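You operate a simulated robot arm through the tools that you are given. There is no shell and no other tool.

Carry out the task below with a simulated two-armed robot. There is one attempt and no reset: what you move stays moved.

JOB
Shut the open window sash, then leave it tilted for airing.
Fine: set the pressure key to 3 before you tilt it.

It is judged by the outcome, as a careful person would: the job done as asked, and still so three seconds after it is handed in. It fails if anything else is knocked over, pushed out of place, dropped, spilled or broken.

ROBOT AND FRAMES
Two 7-joint arms with three-finger grippers on one trunk that stands fixed in place. Base frame: the origin is at the foot of the trunk, x ahead of it, y to its left, z up. Lengths are in m, angles in degrees, forces in N, time in s.
The left shoulder is at [0.07, 0.165, 1.233], the right one opposite. With the tool pointing down near the work surface each hand reaches from about 0.36 to 0.88 m from the base axis, measured 20 degrees to its own side. Payload 3.91 kg a hand.
The tool frame of a hand sits at the grasp point between the pads (the TCP): z along the fingers, y along the line on which they close. The tips reach 0.03 m beyond it. Largest opening 0.116 m; the body of the gripper starts 0.073 m behind the TCP.
Orientation is told as [roll, pitch, yaw] about the base's x, y, z axes, in that order, counted from this pose: with the fingers straight down and closing along the base's y, the tool's x points along the base's -x, its y along +y and its z along -z.

CONTROLS
- The arms move only by the tool jog_arm. It takes "left_targets", "right_targets" or both (then of equal length, played together; a hand with none holds still); each is a list of rows, each an object (a shift or turn left out is 0, a gripper value left out holds the last) with "travel": the shift along the tool's x, y, z in m, a list of three; "turn": the turn, a rotation vector about the tool's x, y, z in degrees, a list of three; "hand": the gripper command, from -1 (shut) to 1 (fully open), values between in proportion. In form: [{"travel": [x, y, z], "turn": [ax, ay, az], "hand": hand}, ...]. A call has 1 to 20 rows; each row is the pose to reach, as a shift and turn from the pose commanded when the call began, along the tool's axes at that moment. Rows are played at 5 a second. More than 0.05 m and 8.6 degrees between two rows, or a gripper value outside its range, and nothing of the call is played. Where a pose cannot be reached the arm comes as near as it can. A force on the tool above 50 N (or 10 N above the force at the start of the call, whichever is more), or a blocked arm, ends the call early, and 0.2 s more pass. Each finger travels about 0.153 m/s and halts on what it meets, pressing with about 30 N; the grip force reading is that of the motor and also rises with nothing between the fingers. The clock runs only during rows and for 0.2 s after the last one: add rows that repeat a pose to give the fingers time. It gives the time, the measured TCP pose, the force on the tool (base axes), the opening and the grip force at its end, in the units of the frame above (readings bear some noise), with the torque about the TCP (base axes, N m) and any sound that the robot's microphone picked up, and new pictures: "show" is both (left out), scene, wrist or none (wrist: the cameras of the hands that moved).
- Cameras (640 x 400 px; columns grow to the right, rows downward): "scene" is now at [0.1437, -0.0051, 1.5684]; the picture's right is [-0.07, -1.00, 0.00], its down [-0.43, 0.03, -0.90] and it looks along [0.90, -0.06, -0.44] (base axes); focal length 214 px, centre (320, 200). "left" rides on the left gripper at [0.075, 0.017, -0.088] in its tool frame; the picture's right is [-0.22, 0.97, 0.00], its down [-0.70, -0.16, -0.70] and it looks along [-0.68, -0.16, 0.71] (tool axes); focal length 247 px, centre (320, 200). "right" rides on the right gripper at [0.052, 0.056, -0.088] in its tool frame; the picture's right is [-0.73, 0.68, 0.00], its down [-0.49, -0.52, -0.70] and it looks along [-0.48, -0.51, 0.71] (tool axes); focal length 247 px, centre (320, 200). There is no depth. A picture from a camera that has moved, and an enlarged one, comes with that camera's place and axes in the base frame and with its lens.
- lift_body(by): slides the trunk up (or, below 0, down) by that many m; the arms and the scene camera ride with it, the base frame stays. It gives what a move gives, with no picture.
- pan_tilt(pan, tilt): turns the head with the scene camera to pan (to the left, within 86 degrees either way) and tilt (down, from -29 to 69), counted from straight ahead of the robot. It gives what a move gives, and a new picture of the scene camera.
- close_up(camera, box): a new picture of the part [left, top, right, bottom] of that camera's present view, enlarged. It takes no simulated time.
- finish_job(): hands the job in; it is judged then, once.

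Nothing tells you positions but the pictures and the camera data. Unless the task says otherwise, let go and move clear before handing in.

The tools are called after "Emit:" as name(argument=value, ...) on one line, values as JSON. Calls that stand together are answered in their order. jog_arm: Moves the arms, as the interface text tells. Its arguments: {"type":"object","properties":{"left_targets":{"type":"array","items":{"type":"object","properties":{"travel":{"type":"array","items":{"type":"number"}},"turn":{"type":"array","items":{"type":"number"}},"hand":{"type":"number"}}}},"right_targets":{"type":"array","items":{"type":"object","properties":{"travel":{"type":"array","items":{"type":"number"}},"turn":{"type":"array","items":{"type":"number"}},"hand":{"type":"number"}}}},"show":{"type":"string","enum":["both","scene","wrist","none"]}},"required":[]} The other tools are called the same way: lift_body (by) slides the trunk up or down; pan_tilt (pan, tilt) turns the head that bears the scene camera; close_up (camera, box) takes an enlarged picture of a part of a camera's view; finish_job () hands the job in.

At the start:

```text
t: 0.0
left_ee_pos: [0.5636, 0.1837, 1.5273]
left_ee_rot: [0.1, 0.0, -0.1]
left_contact_force: [0.7, 0.2, -0.3]
left_torque: [0.03, 0.02, -0.02]
left_width: 0.116
left_grasp_force: 0.1
right_ee_pos: [0.5406, -0.3646, 1.5494]
right_ee_rot: [0.0, 0.1, 0.0]
right_contact_force: [0.3, -0.4, -0.3]
right_torque: [0.02, 0.0, 0.03]
right_width: 0.1162
right_grasp_force: 0.0
trunk travel left (down, up): [-0.77, 0.07]
head pan, tilt: [-3.7, 25.8]
```

scene: 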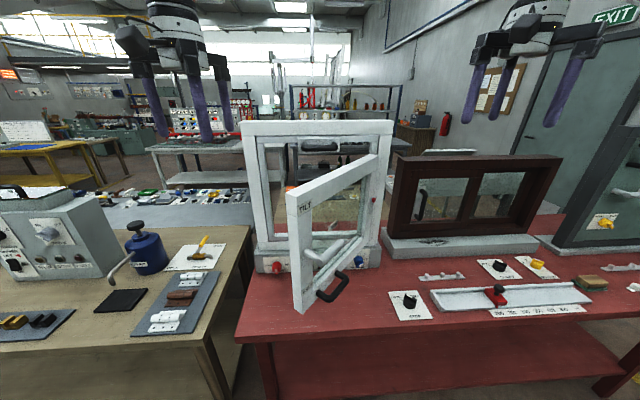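
right: 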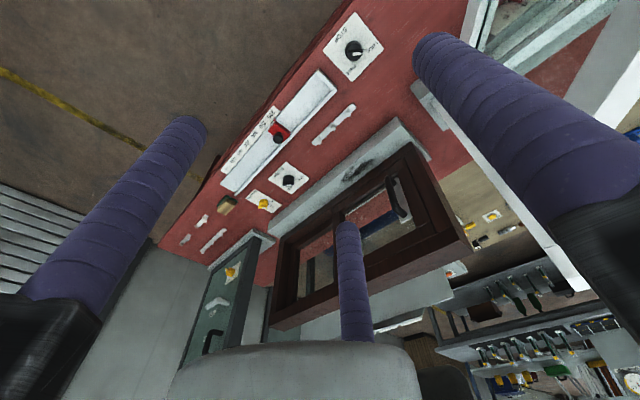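
left: 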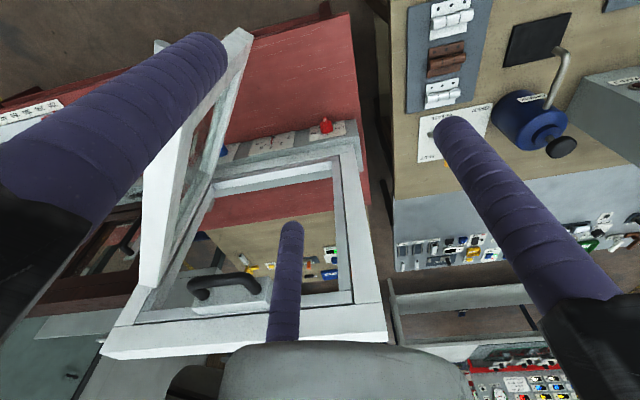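

I see a white tilt-and-turn window in a frame, with its sash open toward me, hinged on the right. There is a black handle on the sash's free edge and some knobs and keys on the table. I'll look closer before moving anything.

Emit:
close_up(camera="scene", box=[230, 110, 410, 320])

Emit:
close_up(camera="scene", box=[380, 230, 640, 340])

Emit:
close_up(camera="scene", box=[280, 180, 390, 320])

Emit:
close_up(camera="left", box=[90, 20, 400, 360])

Emit:
close_up(camera="right", box=[180, 0, 420, 200])

```text
1.90 times, centred on (320, 215) of scene
camera zoom: at [0.1437, -0.0051, 1.5684], right [-0.07, -1.0, 0.0], down [-0.43, 0.03, -0.9], along [0.9, -0.06, -0.44], focal length 408 px, centre (320, 171)
```

zoom: 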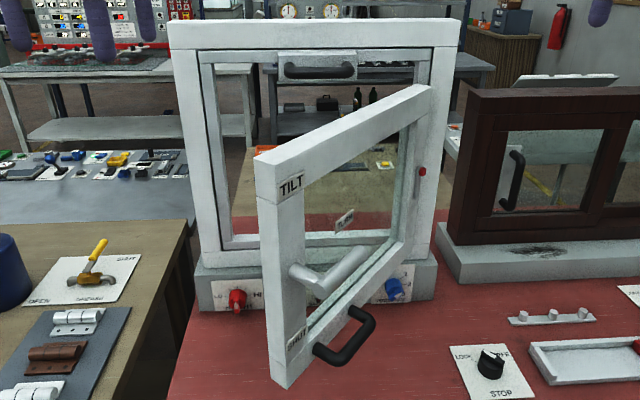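

```text
2.46 times, centred on (510, 285) of scene
camera zoom: at [0.1437, -0.0051, 1.5684], right [-0.07, -1.0, 0.0], down [-0.43, 0.03, -0.9], along [0.9, -0.06, -0.44], focal length 528 px, centre (-148, -9)
```

zoom: 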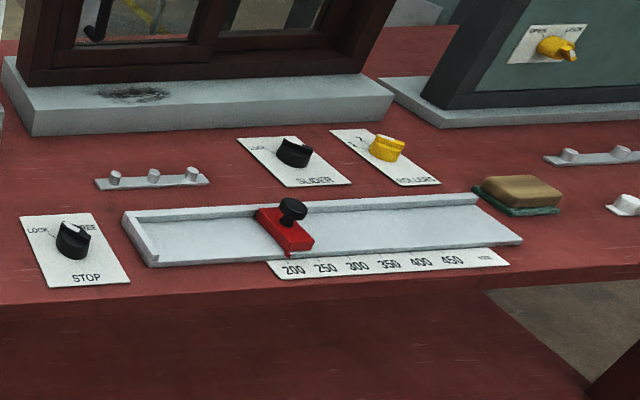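

```text
2.86 times, centred on (335, 250) of scene
camera zoom: at [0.1437, -0.0051, 1.5684], right [-0.07, -1.0, 0.0], down [-0.43, 0.03, -0.9], along [0.9, -0.06, -0.44], focal length 613 px, centre (277, 57)
```

zoom: 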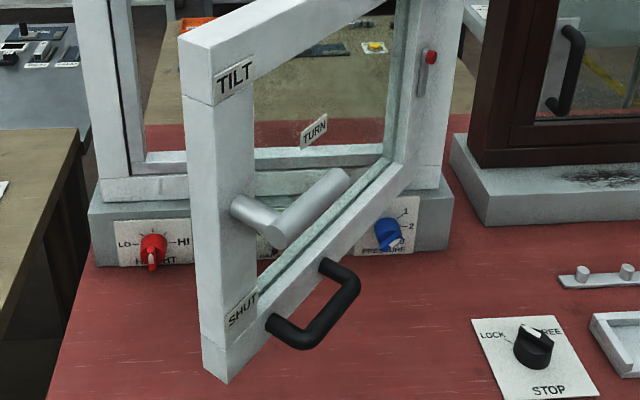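

```text
1.18 times, centred on (245, 190) of left
camera zoom: at [0.488, 0.2015, 1.6167], right [0.22, 0.97, 0.0], down [0.7, -0.16, 0.7], along [0.68, -0.16, -0.71], focal length 291 px, centre (408, 212)
```

zoom: 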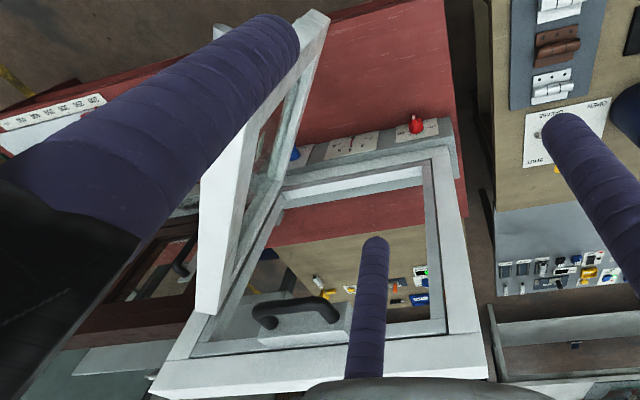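

```text
2.00 times, centred on (300, 100) of right
camera zoom: at [0.4868, -0.3099, 1.6376], right [0.73, 0.68, 0.0], down [0.49, -0.52, 0.7], along [0.48, -0.51, -0.71], focal length 494 px, centre (360, 400)
```

zoom: 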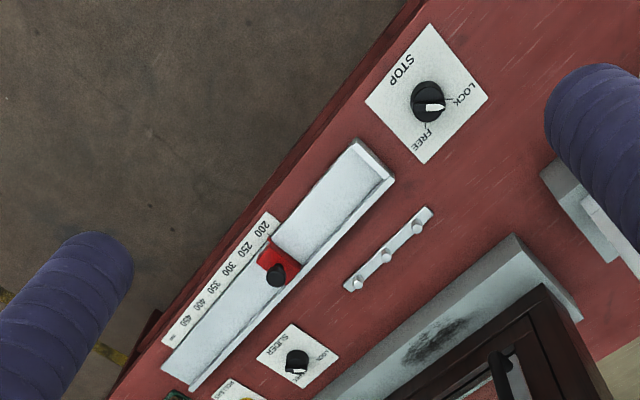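

The window is roughly 0.85–0.9 m ahead, with the blue PRESSURE key on its base near y≈-0.22. I'll zoom in to read the labels and the small parts.

Emit:
close_up(camera="scene", box=[335, 240, 385, 275])

Emit:
close_up(camera="scene", box=[285, 120, 345, 165])

Emit:
close_up(camera="scene", box=[285, 210, 365, 265])

Emit:
close_up(camera="scene", box=[350, 170, 400, 215])

Emit:
close_up(camera="scene", box=[285, 255, 365, 320])

Emit:
close_up(camera="scene", box=[380, 280, 440, 330])

Emit:
close_up(camera="left", box=[200, 110, 360, 200])

Emit:
close_up(camera="left", box=[130, 200, 310, 350])

```text
11.43 times, centred on (360, 258) of scene
camera zoom: at [0.1437, -0.0051, 1.5684], right [-0.07, -1.0, 0.0], down [-0.43, 0.03, -0.9], along [0.9, -0.06, -0.44], focal length 2451 px, centre (-137, -457)
```

zoom: 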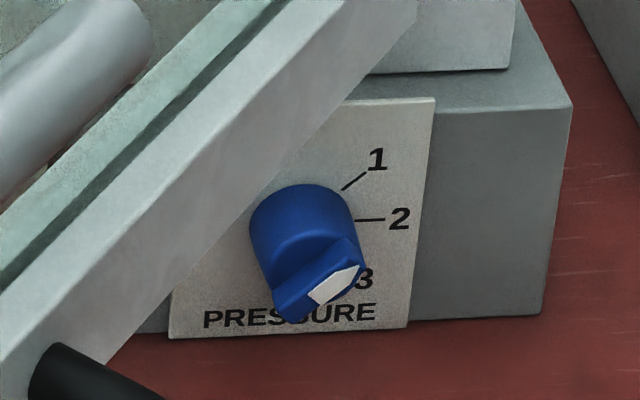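

```text
8.89 times, centred on (315, 142) of scene
camera zoom: at [0.1437, -0.0051, 1.5684], right [-0.07, -1.0, 0.0], down [-0.43, 0.03, -0.9], along [0.9, -0.06, -0.44], focal length 1906 px, centre (364, 711)
```

zoom: 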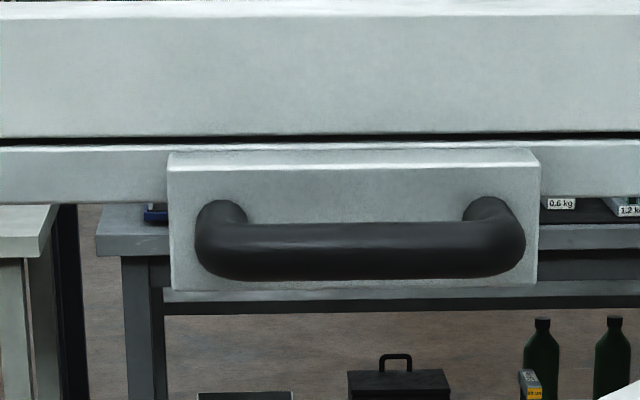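

```text
7.27 times, centred on (325, 238) of scene
camera zoom: at [0.1437, -0.0051, 1.5684], right [-0.07, -1.0, 0.0], down [-0.43, 0.03, -0.9], along [0.9, -0.06, -0.44], focal length 1560 px, centre (284, -73)
```

zoom: 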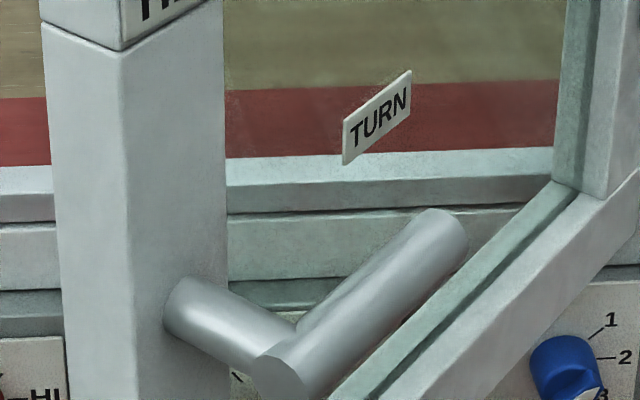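

```text
8.89 times, centred on (375, 192) of scene
camera zoom: at [0.1437, -0.0051, 1.5684], right [-0.07, -1.0, 0.0], down [-0.43, 0.03, -0.9], along [0.9, -0.06, -0.44], focal length 1906 px, centre (-169, 267)
```

zoom: 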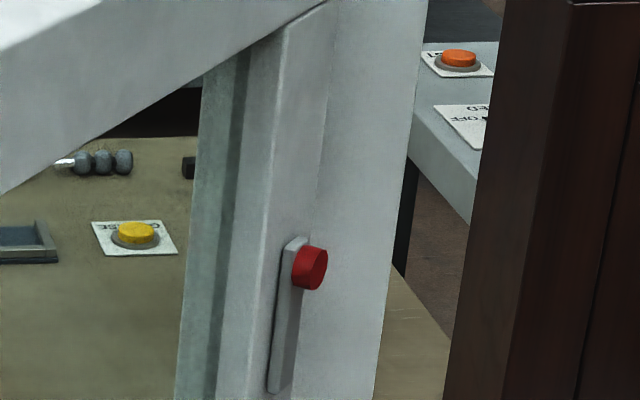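

```text
6.15 times, centred on (325, 288) of scene
camera zoom: at [0.1437, -0.0051, 1.5684], right [-0.07, -1.0, 0.0], down [-0.43, 0.03, -0.9], along [0.9, -0.06, -0.44], focal length 1320 px, centre (289, -338)
```

zoom: 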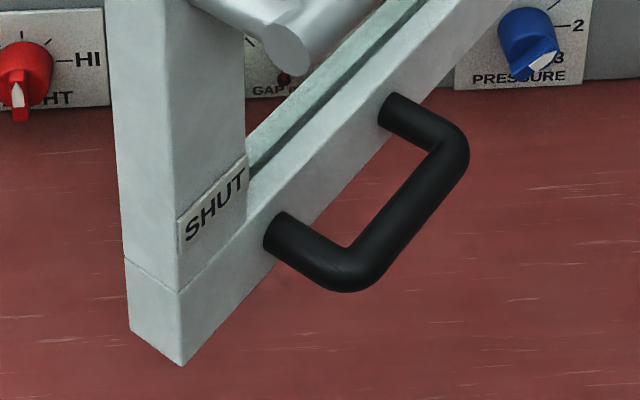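

```text
8.00 times, centred on (410, 305) of scene
camera zoom: at [0.1437, -0.0051, 1.5684], right [-0.07, -1.0, 0.0], down [-0.43, 0.03, -0.9], along [0.9, -0.06, -0.44], focal length 1716 px, centre (-400, -640)
```

zoom: 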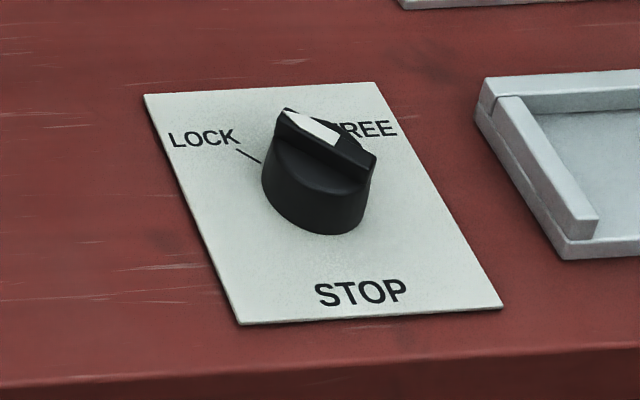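

```text
4.00 times, centred on (280, 155) of left
camera zoom: at [0.488, 0.2015, 1.6167], right [0.22, 0.97, 0.0], down [0.7, -0.16, 0.7], along [0.68, -0.16, -0.71], focal length 988 px, centre (480, 380)
```

zoom: 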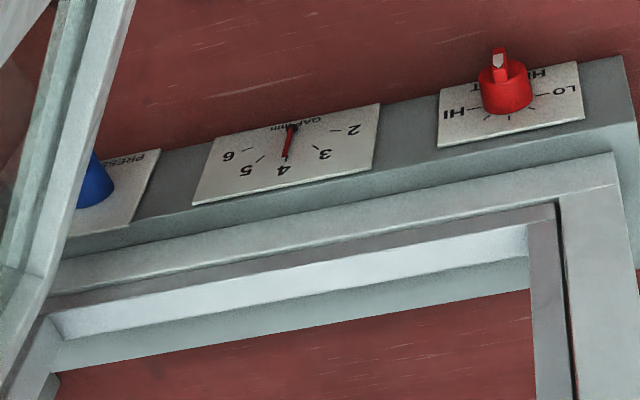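

```text
2.67 times, centred on (220, 275) of left
camera zoom: at [0.488, 0.2015, 1.6167], right [0.22, 0.97, 0.0], down [0.7, -0.16, 0.7], along [0.68, -0.16, -0.71], focal length 659 px, centre (587, 0)
```

zoom: 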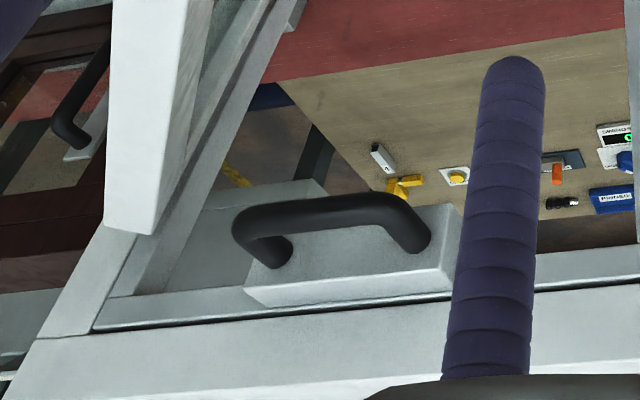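

The PRESSURE key appears to point at 1, with 2 and 3 clockwise from it. The sash lever is at TURN, and its free stile is near (0.60, 0.02). I'll tilt both hands so their cameras look at the window more level before I touch it.

Emit:
jog_arm(left_targets=[{"travel": [0.02, 0.01, 0.0], "turn": [0, -8, 0]}, {"travel": [0.05, 0.02, 0.0], "turn": [0, -16, 0]}, {"travel": [0.07, 0.03, 0.02], "turn": [0, -24, 0]}, {"travel": [0.09, 0.04, 0.05], "turn": [0, -32, 0]}], right_targets=[{"travel": [0.02, 0.0, 0.0], "turn": [0, -8, 0]}, {"travel": [0.04, 0.0, 0.0], "turn": [0, -16, 0]}, {"travel": [0.06, 0.0, 0.02], "turn": [0, -24, 0]}, {"travel": [0.08, 0.0, 0.05], "turn": [0, -32, 0]}], show="both")

```text
t: 1.0
left_ee_pos: [0.4681, 0.2207, 1.4787]
left_ee_rot: [0.0, -32.4, -0.1]
left_contact_force: [-1.3, -0.9, 0.2]
left_torque: [-0.04, -0.09, -0.04]
left_width: 0.1162
left_grasp_force: 0.2
right_ee_pos: [0.4864, -0.4272, 1.5158]
right_ee_rot: [3.6, -32.9, -2.0]
right_contact_force: [-1.2, -0.3, 0.6]
right_torque: [0.02, -0.05, 0.02]
right_width: 0.1161
right_grasp_force: 0.0
right hand out of reach, approached as far as the arm can: row 3, 4
trunk travel left (down, up): [-0.77, 0.07]
head pan, tilt: [-3.7, 25.8]
camera scene: at [0.1388, -0.0071, 1.5704], right [-0.06, -1.0, 0.0], down [-0.42, 0.03, -0.91], along [0.91, -0.05, -0.42], focal length 214 px, centre (320, 200)
camera right: at [0.393, -0.3734, 1.5655], right [0.61, 0.66, 0.43], down [0.03, -0.57, 0.82], along [0.79, -0.49, -0.37], focal length 247 px, centre (320, 200)
camera left: at [0.3575, 0.2389, 1.5143], right [0.19, 0.97, 0.12], down [0.21, -0.16, 0.96], along [0.96, -0.16, -0.24], focal length 247 px, centre (320, 200)
```

scene: 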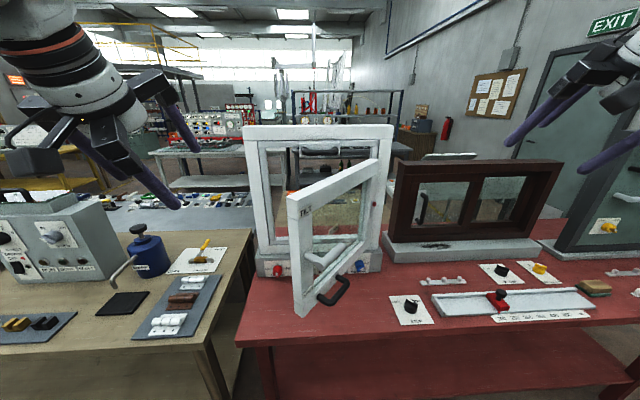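
right: 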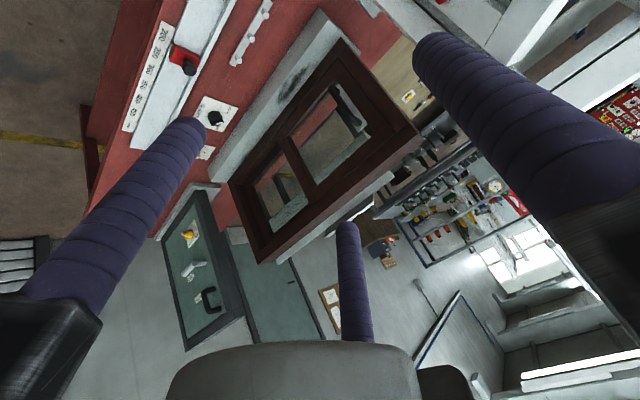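
left: 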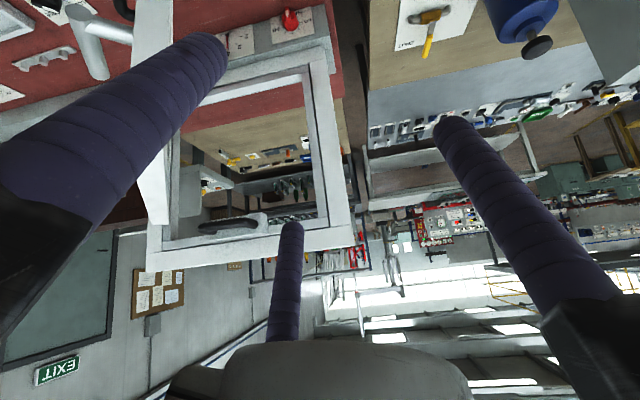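

The left camera now looks almost level at the frame, though upside down. I'll zoom in on the top handle block and the sash.

Emit:
close_up(camera="left", box=[130, 120, 370, 270])

Emit:
close_up(camera="scene", box=[235, 120, 405, 226])

Emit:
close_up(camera="scene", box=[60, 60, 200, 220])

```text
2.67 times, centred on (250, 195) of left
camera zoom: at [0.3575, 0.2389, 1.5143], right [0.19, 0.97, 0.12], down [0.21, -0.16, 0.96], along [0.96, -0.16, -0.24], focal length 659 px, centre (507, 213)
```

zoom: 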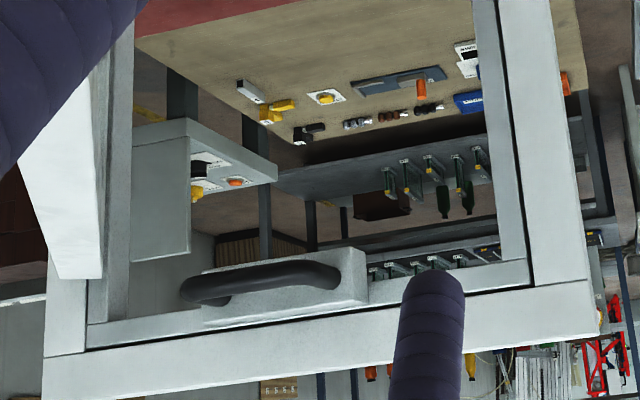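

```text
3.76 times, centred on (320, 173) of scene
camera zoom: at [0.1388, -0.0071, 1.5704], right [-0.06, -1.0, 0.0], down [-0.42, 0.03, -0.91], along [0.91, -0.05, -0.42], focal length 807 px, centre (320, 302)
```

zoom: 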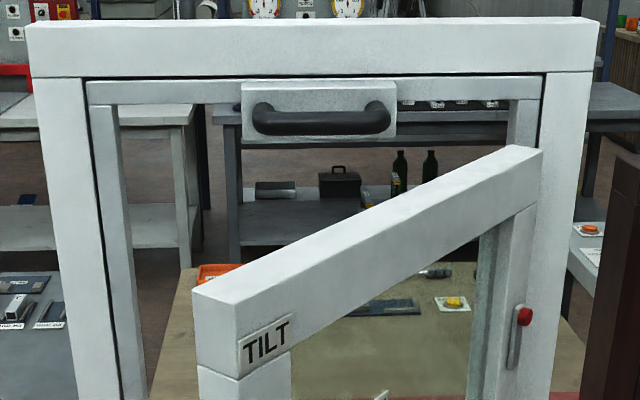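

```text
2.50 times, centred on (130, 140) of scene
camera zoom: at [0.1388, -0.0071, 1.5704], right [-0.06, -1.0, 0.0], down [-0.42, 0.03, -0.91], along [0.91, -0.05, -0.42], focal length 536 px, centre (795, 350)
```

zoom: 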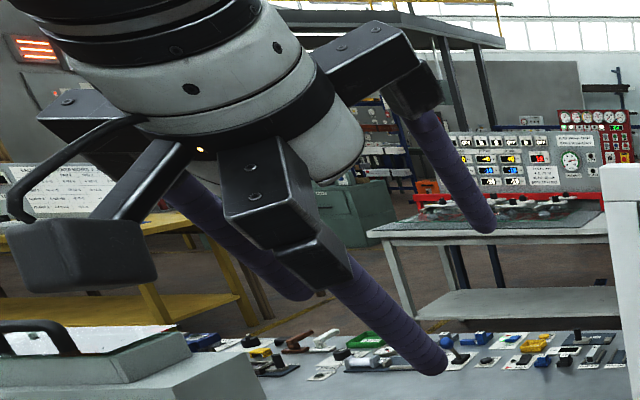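

The set-back inner frame, with the handle on its top, looks like the tilting sub-frame that carries the sash. The sash inner face looks toward my right hand, so I'll bring the right hand in low and pointing forward with its fingers shut, to push the sash closed.

Emit:
jog_arm(right_targets=[{"travel": [0.019, 0.018, 0.031], "turn": [0, -5.7, 0], "hand": -1}, {"travel": [0.038, 0.035, 0.063], "turn": [0, -11.4, 0], "hand": -1}, {"travel": [0.056, 0.053, 0.095], "turn": [0, -17.1, 0], "hand": -1}, {"travel": [0.075, 0.071, 0.126], "turn": [0, -22.8, 0], "hand": -1}, {"travel": [0.094, 0.088, 0.158], "turn": [0, -28.5, 0], "hand": -1}, {"travel": [0.113, 0.106, 0.189], "turn": [0, -34.2, 0], "hand": -1}, {"travel": [0.132, 0.124, 0.22], "turn": [0, -39.9, 0], "hand": -1}, {"travel": [0.15, 0.142, 0.252], "turn": [0, -45.6, 0], "hand": -1}, {"travel": [0.169, 0.159, 0.284], "turn": [0, -51.3, 0], "hand": -1}, {"travel": [0.188, 0.177, 0.315], "turn": [0, -57, 0], "hand": -1}])

```text
t: 3.4
left_ee_pos: [0.4746, 0.2198, 1.4763]
left_ee_rot: [0.2, -31.9, -0.2]
left_contact_force: [0.6, -0.4, 0.2]
left_torque: [0.02, 0.01, 0.02]
left_width: 0.1159
left_grasp_force: 0.0
right_ee_pos: [0.5642, -0.3041, 1.2136]
right_ee_rot: [-64.0, -69.9, 79.1]
right_contact_force: [0.5, -0.7, -0.1]
right_torque: [-0.01, -0.03, 0.04]
right_width: 0.0093
right_grasp_force: 29.6
right hand out of reach, approached as far as the arm can: row 1, 2, 3, 4, 5, 6, 7, 8, 9, 10
trunk travel left (down, up): [-0.77, 0.07]
head pan, tilt: [-3.7, 25.8]
stopped in row 10 (right hand): the arm was blocked; the commanded pose is now the measured one
camera scene: at [0.1459, -0.0103, 1.5682], right [-0.07, -1.0, 0.0], down [-0.44, 0.03, -0.9], along [0.9, -0.06, -0.44], focal length 214 px, centre (320, 200)
camera right: at [0.4602, -0.2921, 1.1611], right [-0.14, 0.87, 0.48], down [-0.5, -0.48, 0.72], along [0.86, -0.14, 0.5], focal length 247 px, centre (320, 200)
```

scene: 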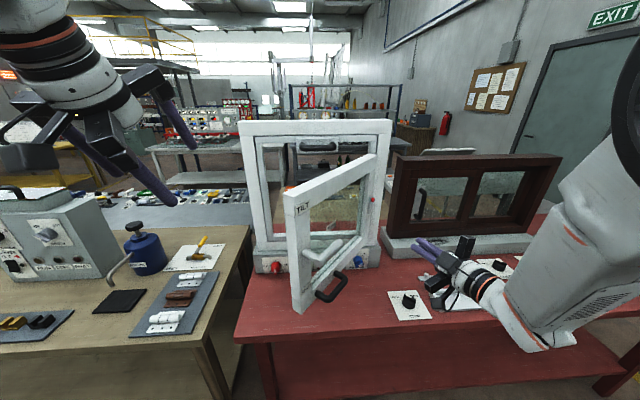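
right: 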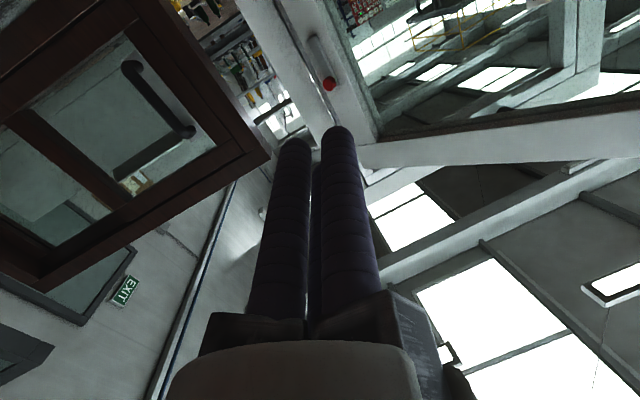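

The right hand is now at about (0.56, -0.30, 1.21), pointing forward with its fingers shut. Next I'll move it left and up, to in front of the free stile above the lever.

Emit:
jog_arm(right_targets=[{"travel": [-0.025, 0.034, 0.004], "hand": -1}, {"travel": [-0.051, 0.069, 0.007], "hand": -1}, {"travel": [-0.076, 0.103, 0.011], "hand": -1}, {"travel": [-0.101, 0.137, 0.015], "hand": -1}, {"travel": [-0.127, 0.171, 0.019], "hand": -1}, {"travel": [-0.152, 0.2055, 0.0226], "hand": -1}, {"travel": [-0.152, 0.2055, 0.0226], "hand": -1}])

```text
t: 5.0
left_ee_pos: [0.4738, 0.227, 1.4754]
left_ee_rot: [0.0, -32.0, 0.1]
left_contact_force: [0.4, 1.1, 0.4]
left_torque: [0.0, 0.01, 0.01]
left_width: 0.1159
left_grasp_force: 0.0
right_ee_pos: [0.5689, -0.259, 1.25]
right_ee_rot: [-58.3, -71.8, 74.1]
right_contact_force: [-0.1, 0.0, 0.1]
right_torque: [-0.02, -0.01, 0.0]
right_width: 0.0089
right_grasp_force: 30.1
right hand out of reach, approached as far as the arm can: row 1, 2, 3, 4, 5, 6, 7
trunk travel left (down, up): [-0.77, 0.07]
head pan, tilt: [-3.7, 25.8]
camera scene: at [0.1417, 0.0211, 1.567], right [0.2, -0.98, 0.0], down [-0.44, -0.09, -0.89], along [0.88, 0.18, -0.45], focal length 214 px, centre (320, 200)
camera right: at [0.4629, -0.2461, 1.201], right [-0.13, 0.85, 0.51], down [-0.48, -0.51, 0.72], along [0.87, -0.15, 0.47], focal length 247 px, centre (320, 200)
```

scene: 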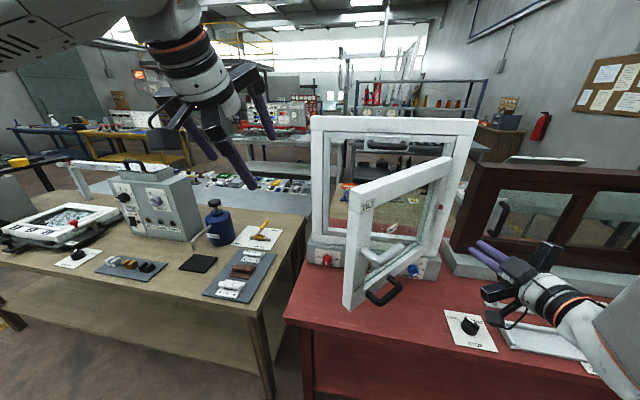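
right: 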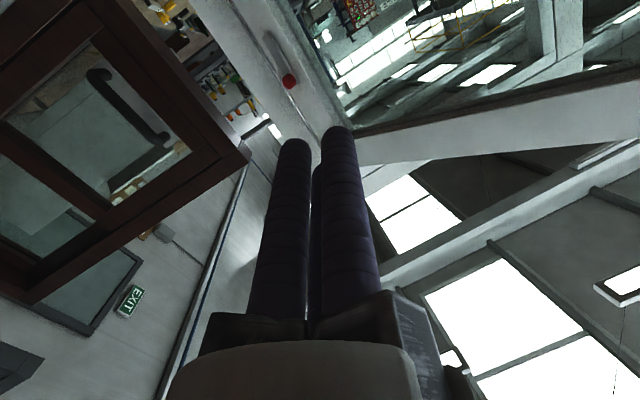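

The right arm is cramped there, so I'll use the left hand instead. I'll shut its fingers, pass over the sash top (z≈1.39), and come down on the inner side near the free corner.

Emit:
jog_arm(left_targets=[{"travel": [0, -0.048, 0], "hand": -1}, {"travel": [0, -0.096, 0], "hand": -1}, {"travel": [0, -0.144, 0], "hand": -1}, {"travel": [0, -0.192, 0], "hand": -1}, {"travel": [0, -0.24, 0], "hand": -1}, {"travel": [0, -0.287, 0], "hand": -1}, {"travel": [0, -0.287, 0], "hand": -1}])

```text
t: 6.6
left_ee_pos: [0.4721, -0.0633, 1.4774]
left_ee_rot: [-0.1, -32.0, 0.1]
left_contact_force: [-0.9, 0.7, 0.4]
left_torque: [-0.02, -0.01, -0.02]
left_width: 0.009
left_grasp_force: 29.9
right_ee_pos: [0.568, -0.2602, 1.2523]
right_ee_rot: [-58.9, -71.7, 74.6]
right_contact_force: [-0.4, 0.3, 0.3]
right_torque: [0.01, 0.02, -0.01]
right_width: 0.0091
right_grasp_force: 30.4
trunk travel left (down, up): [-0.77, 0.07]
head pan, tilt: [-3.7, 25.8]
camera scene: at [0.1416, 0.021, 1.5674], right [0.2, -0.98, 0.0], down [-0.44, -0.09, -0.9], along [0.88, 0.18, -0.45], focal length 214 px, centre (320, 200)
camera left: at [0.3619, -0.045, 1.5132], right [0.19, 0.97, 0.12], down [0.22, -0.16, 0.96], along [0.96, -0.16, -0.24], focal length 247 px, centre (320, 200)
```

scene: 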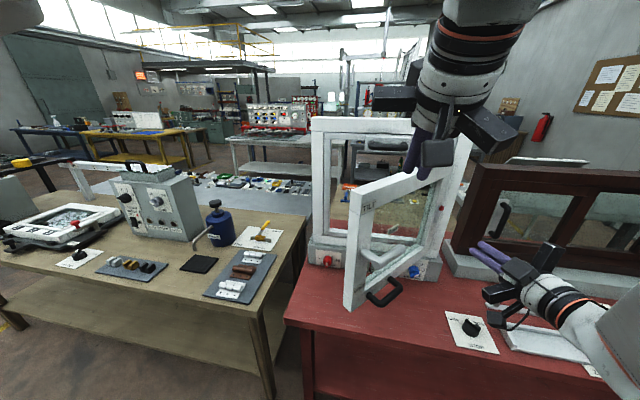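
left: 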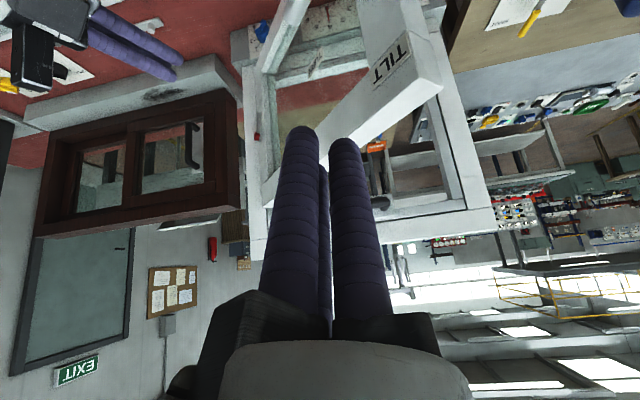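

The left hand is above the robot side of the sash. I'll lower it so the fingertips sit just below the sash's top edge, still clear of its face.

Emit:
jog_arm(left_targets=[{"travel": [0.011, 0.001, 0.035], "hand": -1}, {"travel": [0.022, 0.002, 0.07], "hand": -1}, {"travel": [0.032, 0.003, 0.104], "hand": -1}, {"travel": [0.032, 0.003, 0.104], "hand": -1}])

Emit:
pan_tilt(pan=-14, tilt=25)

```text
t: 7.6
left_ee_pos: [0.5011, -0.0601, 1.3731]
left_ee_rot: [0.0, -32.1, 0.0]
left_contact_force: [-0.2, -0.1, -0.3]
left_torque: [0.01, -0.02, 0.01]
left_width: 0.0094
left_grasp_force: 29.9
right_ee_pos: [0.5691, -0.2618, 1.2525]
right_ee_rot: [-59.1, -71.8, 75.0]
right_contact_force: [0.6, -0.6, 0.9]
right_torque: [0.01, -0.02, 0.0]
right_width: 0.0093
right_grasp_force: 30.1
trunk travel left (down, up): [-0.77, 0.07]
head pan, tilt: [-3.7, 25.8]
camera scene: at [0.1415, 0.0196, 1.5676], right [0.21, -0.98, 0.0], down [-0.43, -0.09, -0.9], along [0.88, 0.18, -0.44], focal length 214 px, centre (320, 200)
camera left: at [0.3915, -0.0428, 1.4086], right [0.19, 0.97, 0.12], down [0.22, -0.16, 0.96], along [0.96, -0.16, -0.24], focal length 247 px, centre (320, 200)
```

scene: 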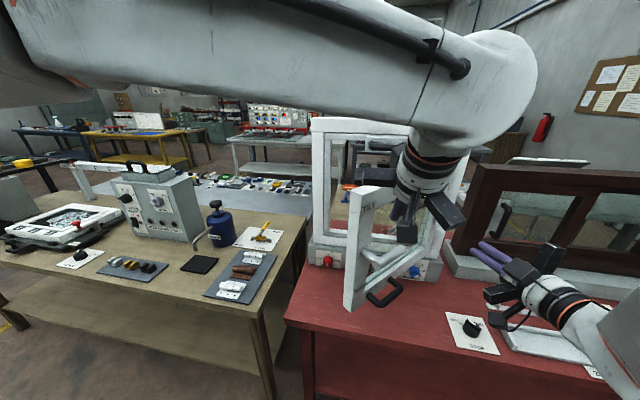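
left: 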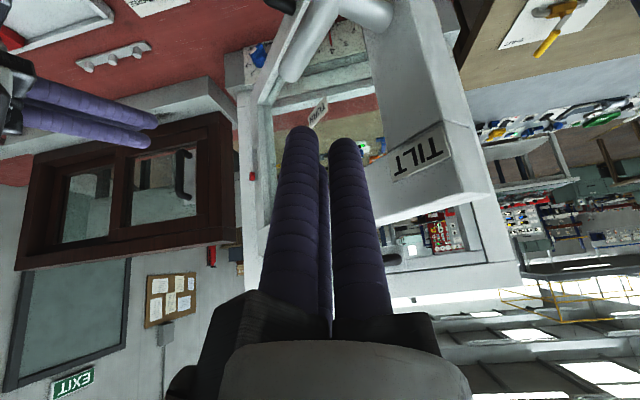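

```text
t: 8.3
left_ee_pos: [0.5021, -0.0608, 1.3733]
left_ee_rot: [0.0, -32.0, 0.0]
left_contact_force: [0.5, -0.4, 0.4]
left_torque: [0.02, -0.04, 0.01]
left_width: 0.0092
left_grasp_force: 29.9
right_ee_pos: [0.5691, -0.2602, 1.2534]
right_ee_rot: [-59.2, -72.0, 75.1]
right_contact_force: [-0.4, 0.2, -0.5]
right_torque: [0.01, 0.02, -0.01]
right_width: 0.0091
right_grasp_force: 30.5
trunk travel left (down, up): [-0.77, 0.07]
head pan, tilt: [-14.0, 25.0]
camera scene: at [0.1416, 0.0202, 1.5677], right [0.21, -0.98, 0.0], down [-0.43, -0.09, -0.9], along [0.88, 0.19, -0.44], focal length 214 px, centre (320, 200)
```

scene: 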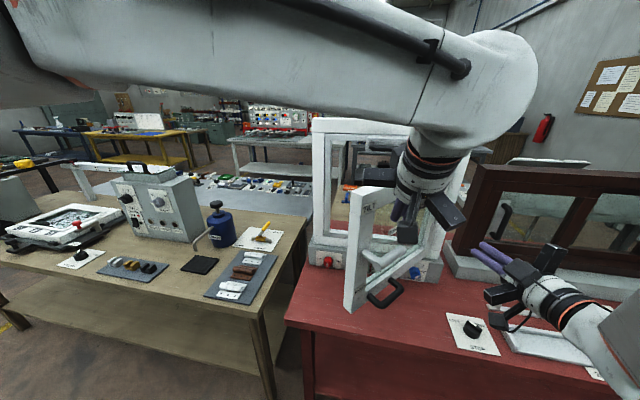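

The tips are below the sash top, about 7 cm off its inner face. Now I'll push along the sash's swing arc, about half way, and check the force.

Emit:
jog_arm(left_targets=[{"travel": [-0.021, 0.027, 0.013], "hand": -1}, {"travel": [-0.039, 0.053, 0.0244], "hand": -1}, {"travel": [-0.0577, 0.076, 0.036], "hand": -1}, {"travel": [-0.0772, 0.098, 0.0482], "hand": -1}, {"travel": [-0.0992, 0.117, 0.062], "hand": -1}, {"travel": [-0.1221, 0.135, 0.0763], "hand": -1}])

```text
t: 9.7
left_ee_pos: [0.6476, 0.0741, 1.3721]
left_ee_rot: [0.0, -32.0, 0.0]
left_contact_force: [0.5, -0.7, 0.0]
left_torque: [0.0, 0.0, -0.02]
left_width: 0.0091
left_grasp_force: 30.4
right_ee_pos: [0.5697, -0.2613, 1.2525]
right_ee_rot: [-59.3, -71.8, 75.2]
right_contact_force: [0.1, 0.7, 0.6]
right_torque: [0.0, 0.02, 0.01]
right_width: 0.0089
right_grasp_force: 30.1
trunk travel left (down, up): [-0.77, 0.07]
head pan, tilt: [-14.0, 25.0]
camera scene: at [0.1435, 0.0204, 1.5679], right [0.21, -0.98, 0.0], down [-0.43, -0.09, -0.9], along [0.88, 0.19, -0.44], focal length 214 px, centre (320, 200)
camera left: at [0.5374, 0.0925, 1.4075], right [0.19, 0.97, 0.12], down [0.22, -0.16, 0.96], along [0.96, -0.16, -0.25], focal length 247 px, centre (320, 200)
```

scene: 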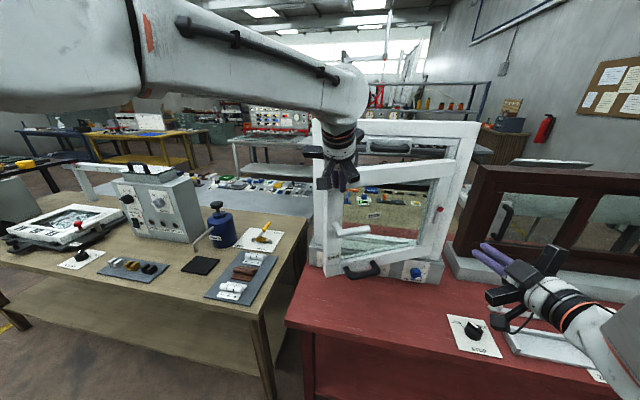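
left: 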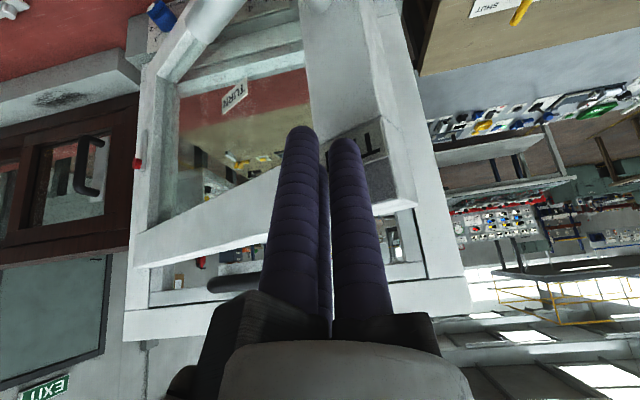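

The sash swings freely with the hand. I'll carry on along the arc until it is shut.

Emit:
jog_arm(left_targets=[{"travel": [-0.0233, 0.015, 0.0146], "hand": -1}, {"travel": [-0.0483, 0.028, 0.0302], "hand": -1}, {"travel": [-0.0742, 0.037, 0.0464], "hand": -1}, {"travel": [-0.1013, 0.044, 0.0633], "hand": -1}, {"travel": [-0.1166, 0.046, 0.0729], "hand": -1}, {"travel": [-0.1293, 0.048, 0.0808], "hand": -1}, {"travel": [-0.1425, 0.049, 0.089], "hand": -1}, {"travel": [-0.1556, 0.05, 0.0973], "hand": -1}, {"travel": [-0.1653, 0.05, 0.1033], "hand": -1}])

```text
t: 11.7
left_ee_pos: [0.8367, 0.1255, 1.3756]
left_ee_rot: [-0.2, -32.4, 0.0]
left_contact_force: [-22.5, 0.5, 7.2]
left_torque: [-0.15, 0.23, -0.07]
left_width: 0.0093
left_grasp_force: 29.4
right_ee_pos: [0.5649, -0.2609, 1.2567]
right_ee_rot: [-60.3, -71.8, 76.2]
right_contact_force: [1.7, -0.3, -0.1]
right_torque: [0.05, 0.02, 0.02]
right_width: 0.0092
right_grasp_force: 30.4
trunk travel left (down, up): [-0.77, 0.07]
head pan, tilt: [-14.0, 25.0]
camera scene: at [0.1375, 0.0208, 1.5689], right [0.21, -0.98, 0.0], down [-0.42, -0.09, -0.9], along [0.88, 0.19, -0.43], focal length 214 px, centre (320, 200)
camera left: at [0.7264, 0.143, 1.4108], right [0.19, 0.97, 0.12], down [0.21, -0.16, 0.96], along [0.96, -0.16, -0.24], focal length 247 px, centre (320, 200)
```

scene: 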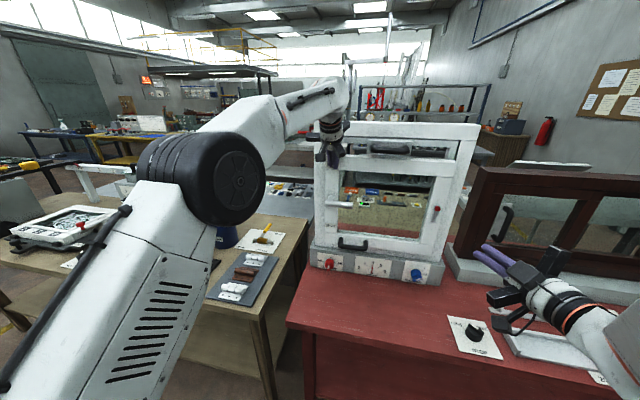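
left: 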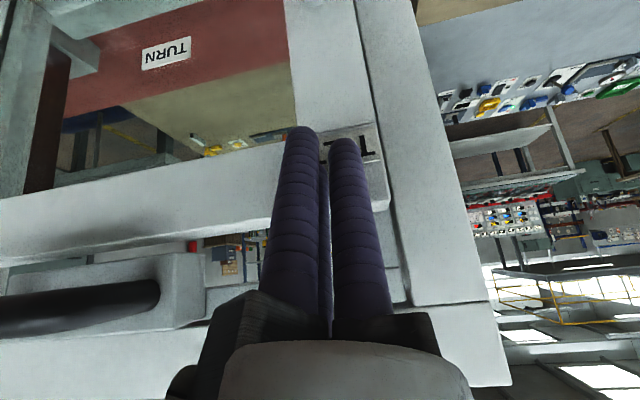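

The sash has met its stop, with about 22 N of push-back. I'll check it's flush.

Emit:
close_up(camera="scene", box=[300, 110, 490, 290])

Emit:
close_up(camera="scene", box=[310, 245, 440, 290])

Emit:
close_up(camera="left", box=[160, 60, 480, 320])

```text
2.22 times, centred on (395, 200) of scene
camera zoom: at [0.1375, 0.0208, 1.5689], right [0.21, -0.98, 0.0], down [-0.42, -0.09, -0.9], along [0.88, 0.19, -0.43], focal length 477 px, centre (153, 200)
```

zoom: 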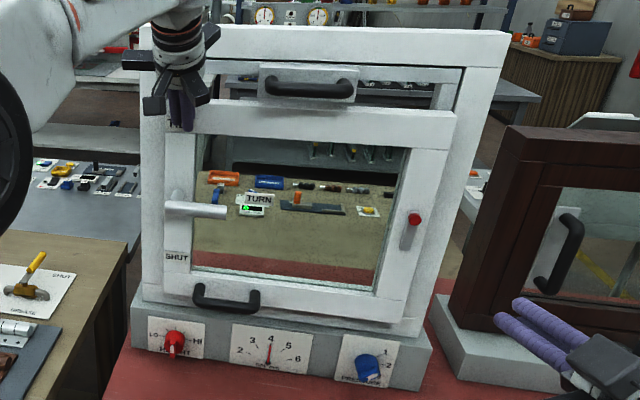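

```text
4.92 times, centred on (375, 268) of scene
camera zoom: at [0.1375, 0.0208, 1.5689], right [0.21, -0.98, 0.0], down [-0.42, -0.09, -0.9], along [0.88, 0.19, -0.43], focal length 1056 px, centre (49, -132)
```

zoom: 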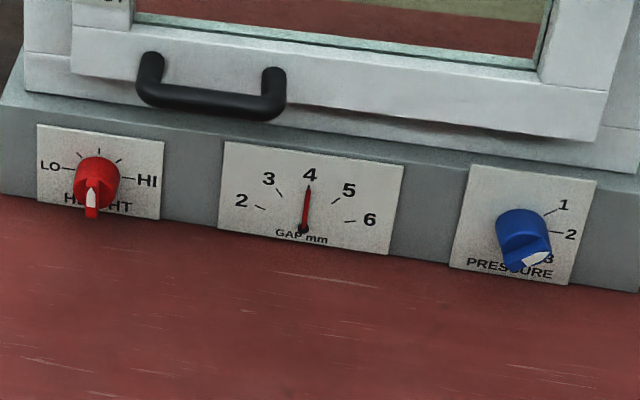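

```text
1.54 times, centred on (320, 190) of left
camera zoom: at [0.7264, 0.143, 1.4108], right [0.19, 0.97, 0.12], down [0.21, -0.16, 0.96], along [0.96, -0.16, -0.24], focal length 380 px, centre (320, 215)
```

zoom: 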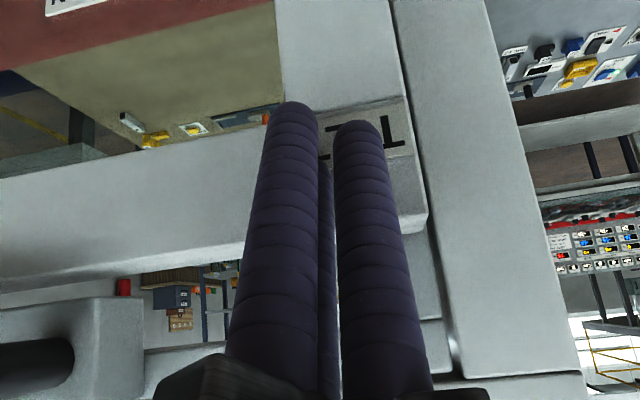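

The sash is fully closed and seated, the lever is at TURN, and the key still points at 1. I'll back the left hand off, turn it to point forward, and park it clear. Meanwhile I'll move the right hand toward the PRESSURE key to look at it.

Emit:
jog_arm(left_targets=[{"travel": [0.042, 0, -0.027], "hand": -1}, {"travel": [0.085, 0.01, -0.053], "turn": [0, -8, 0], "hand": -1}, {"travel": [0.13, 0.03, -0.07], "turn": [0, -16, 0], "hand": -1}, {"travel": [0.17, 0.05, -0.08], "turn": [0, -24, 0], "hand": -1}, {"travel": [0.2, 0.07, -0.07], "turn": [0, -32, 0], "hand": -1}, {"travel": [0.22, 0.09, -0.06], "turn": [0, -40, 0], "hand": -1}, {"travel": [0.24, 0.1, -0.05], "turn": [0, -45, 0], "hand": -1}])

```text
refused: row 2 steps farther than a row can; nothing moved
```

Nothing moved, because one step was a hair too long. I'll retry with smaller steps.

Emit:
jog_arm(left_targets=[{"travel": [0.04, 0, -0.025], "hand": -1}, {"travel": [0.08, 0.01, -0.05], "turn": [0, -8, 0], "hand": -1}, {"travel": [0.12, 0.025, -0.065], "turn": [0, -16, 0], "hand": -1}, {"travel": [0.155, 0.045, -0.075], "turn": [0, -24, 0], "hand": -1}, {"travel": [0.185, 0.065, -0.07], "turn": [0, -32, 0], "hand": -1}, {"travel": [0.21, 0.085, -0.06], "turn": [0, -40, 0], "hand": -1}, {"travel": [0.23, 0.1, -0.05], "turn": [0, -45, 0], "hand": -1}])

```text
t: 13.5
left_ee_pos: [0.5771, 0.2402, 1.2049]
left_ee_rot: [-21.9, -48.9, 33.4]
left_contact_force: [0.0, -0.4, 0.7]
left_torque: [0.01, 0.01, 0.05]
left_width: 0.0093
left_grasp_force: 30.1
left hand out of reach, approached as far as the arm can: row 3
right_ee_pos: [0.5685, -0.2621, 1.2568]
right_ee_rot: [-60.2, -72.4, 76.0]
right_contact_force: [-0.1, -1.0, -0.8]
right_torque: [0.02, 0.01, 0.02]
right_width: 0.0093
right_grasp_force: 30.1
trunk travel left (down, up): [-0.77, 0.07]
head pan, tilt: [-14.0, 25.0]
stopped in row 7 (left hand): the arm was blocked; the commanded pose is now the measured one
camera scene: at [0.1417, 0.0182, 1.57], right [0.19, -0.98, 0.0], down [-0.41, -0.08, -0.91], along [0.89, 0.17, -0.42], focal length 214 px, centre (320, 200)
camera left: at [0.461, 0.2229, 1.1986], right [-0.15, 0.99, -0.07], down [-0.13, 0.05, 0.99], along [0.98, 0.15, 0.12], focal length 247 px, centre (320, 200)
```

scene: 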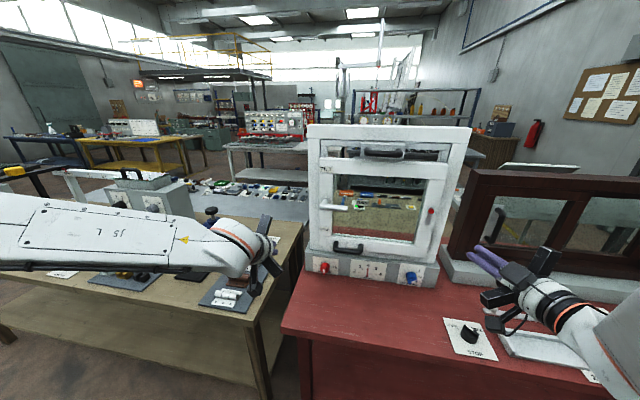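
left: 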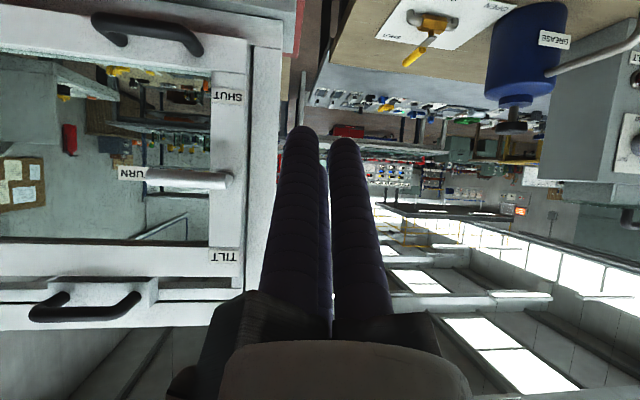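

The lever is at about z 1.226, from y 0.14 (pivot) to 0.046 (tip), at x≈0.817. Now I'll bring the right hand toward the PRESSURE key, pitched a little downward, for a close look.

Emit:
jog_arm(right_targets=[{"travel": [0.034, 0.007, 0.021], "turn": [0, 3.5, 0], "hand": -1}, {"travel": [0.068, 0.013, 0.042], "turn": [0, 7, 0], "hand": -1}, {"travel": [0.102, 0.02, 0.063], "turn": [0, 10.5, 0], "hand": -1}, {"travel": [0.136, 0.027, 0.084], "turn": [0, 14, 0], "hand": -1}, {"travel": [0.17, 0.033, 0.105], "turn": [0, 17.5, 0], "hand": -1}, {"travel": [0.204, 0.04, 0.126], "turn": [0, 21, 0], "hand": -1}, {"travel": [0.237, 0.047, 0.147], "turn": [0, 24, 0], "hand": -1}])

```text
t: 15.1
left_ee_pos: [0.5788, 0.2407, 1.2021]
left_ee_rot: [-21.7, -48.8, 33.3]
left_contact_force: [0.7, 0.4, -0.3]
left_torque: [-0.05, -0.01, -0.02]
left_width: 0.0091
left_grasp_force: 30.4
right_ee_pos: [0.6967, -0.285, 1.0123]
right_ee_rot: [-24.9, -53.0, 39.3]
right_contact_force: [-0.4, 0.6, -0.2]
right_torque: [-0.02, 0.02, 0.0]
right_width: 0.009
right_grasp_force: 30.5
right hand out of reach, approached as far as the arm can: row 2, 3, 4, 5, 6, 7
trunk travel left (down, up): [-0.77, 0.07]
head pan, tilt: [-14.0, 25.0]
camera scene: at [0.1437, -0.0203, 1.5695], right [-0.24, -0.97, 0.0], down [-0.41, 0.1, -0.91], along [0.88, -0.22, -0.42], focal length 214 px, centre (320, 200)
camera right: at [0.5804, -0.2663, 1.0053], right [0.13, 0.9, 0.41], down [-0.19, -0.39, 0.9], along [0.97, -0.19, 0.12], focal length 247 px, centre (320, 200)
```

scene: 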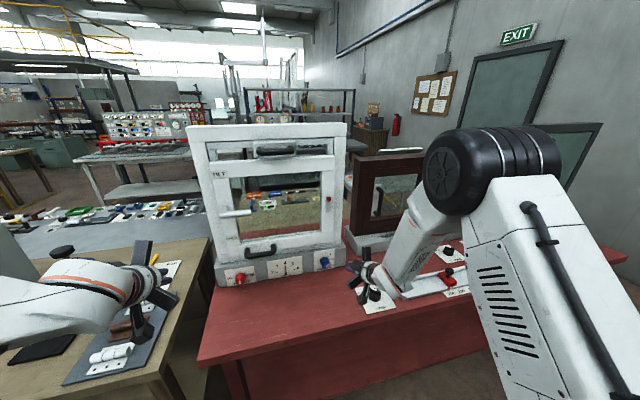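
right: 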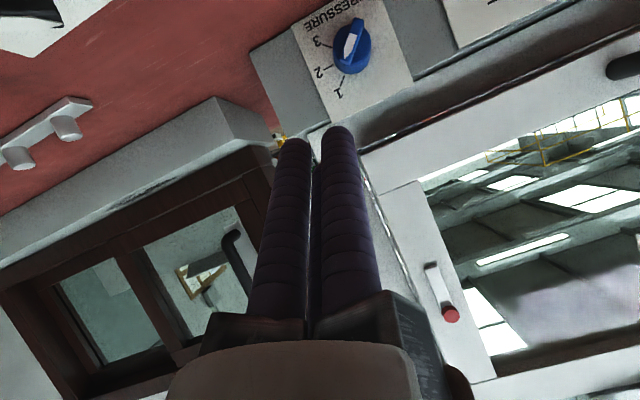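

The wrist camera has the key in view. I'll zoom in to read where it points.

Emit:
close_up(camera="right", box=[280, 0, 420, 110])

Emit:
close_up(camera="scene", box=[290, 230, 430, 310])

Emit:
close_up(camera="scene", box=[295, 245, 345, 280])

```text
3.64 times, centred on (350, 55) of right
camera zoom: at [0.5804, -0.2663, 1.0053], right [0.13, 0.9, 0.41], down [-0.19, -0.39, 0.9], along [0.97, -0.19, 0.12], focal length 898 px, centre (211, 727)
```

zoom: 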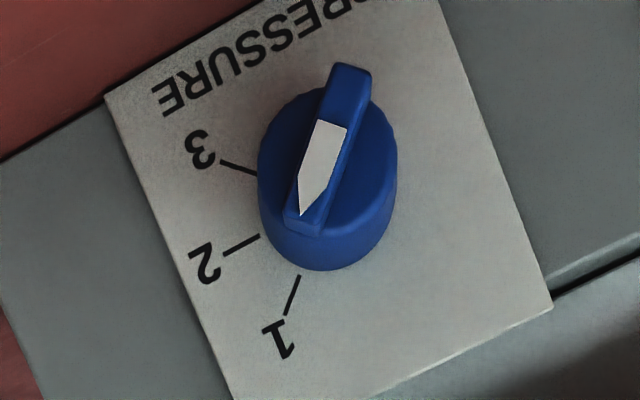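

```text
4.57 times, centred on (360, 270) of scene
camera zoom: at [0.1437, -0.0203, 1.5695], right [-0.24, -0.97, 0.0], down [-0.41, 0.1, -0.91], along [0.88, -0.22, -0.42], focal length 980 px, centre (137, -120)
```

zoom: 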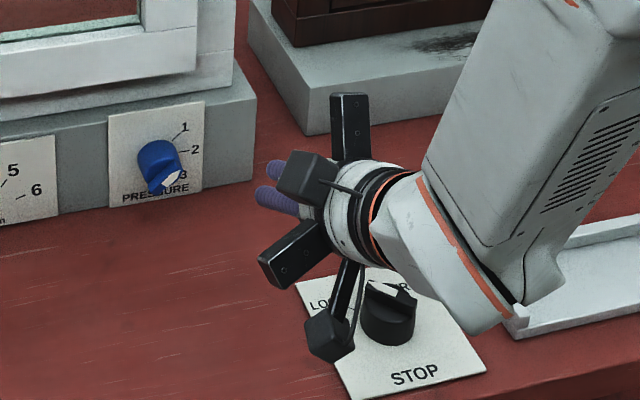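

```text
11.43 times, centred on (320, 262) of scene
camera zoom: at [0.1437, -0.0203, 1.5695], right [-0.24, -0.97, 0.0], down [-0.41, 0.1, -0.91], along [0.88, -0.22, -0.42], focal length 2451 px, centre (320, -514)
```

zoom: 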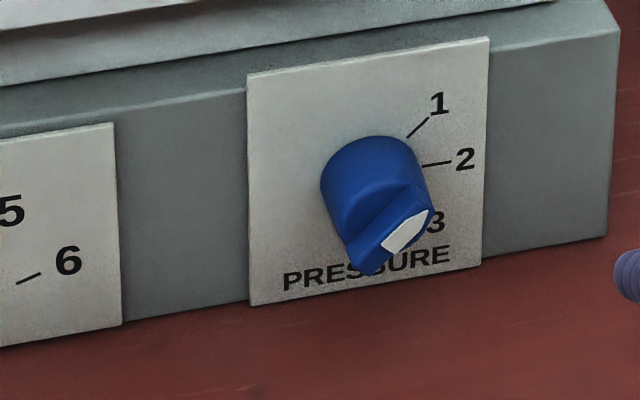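

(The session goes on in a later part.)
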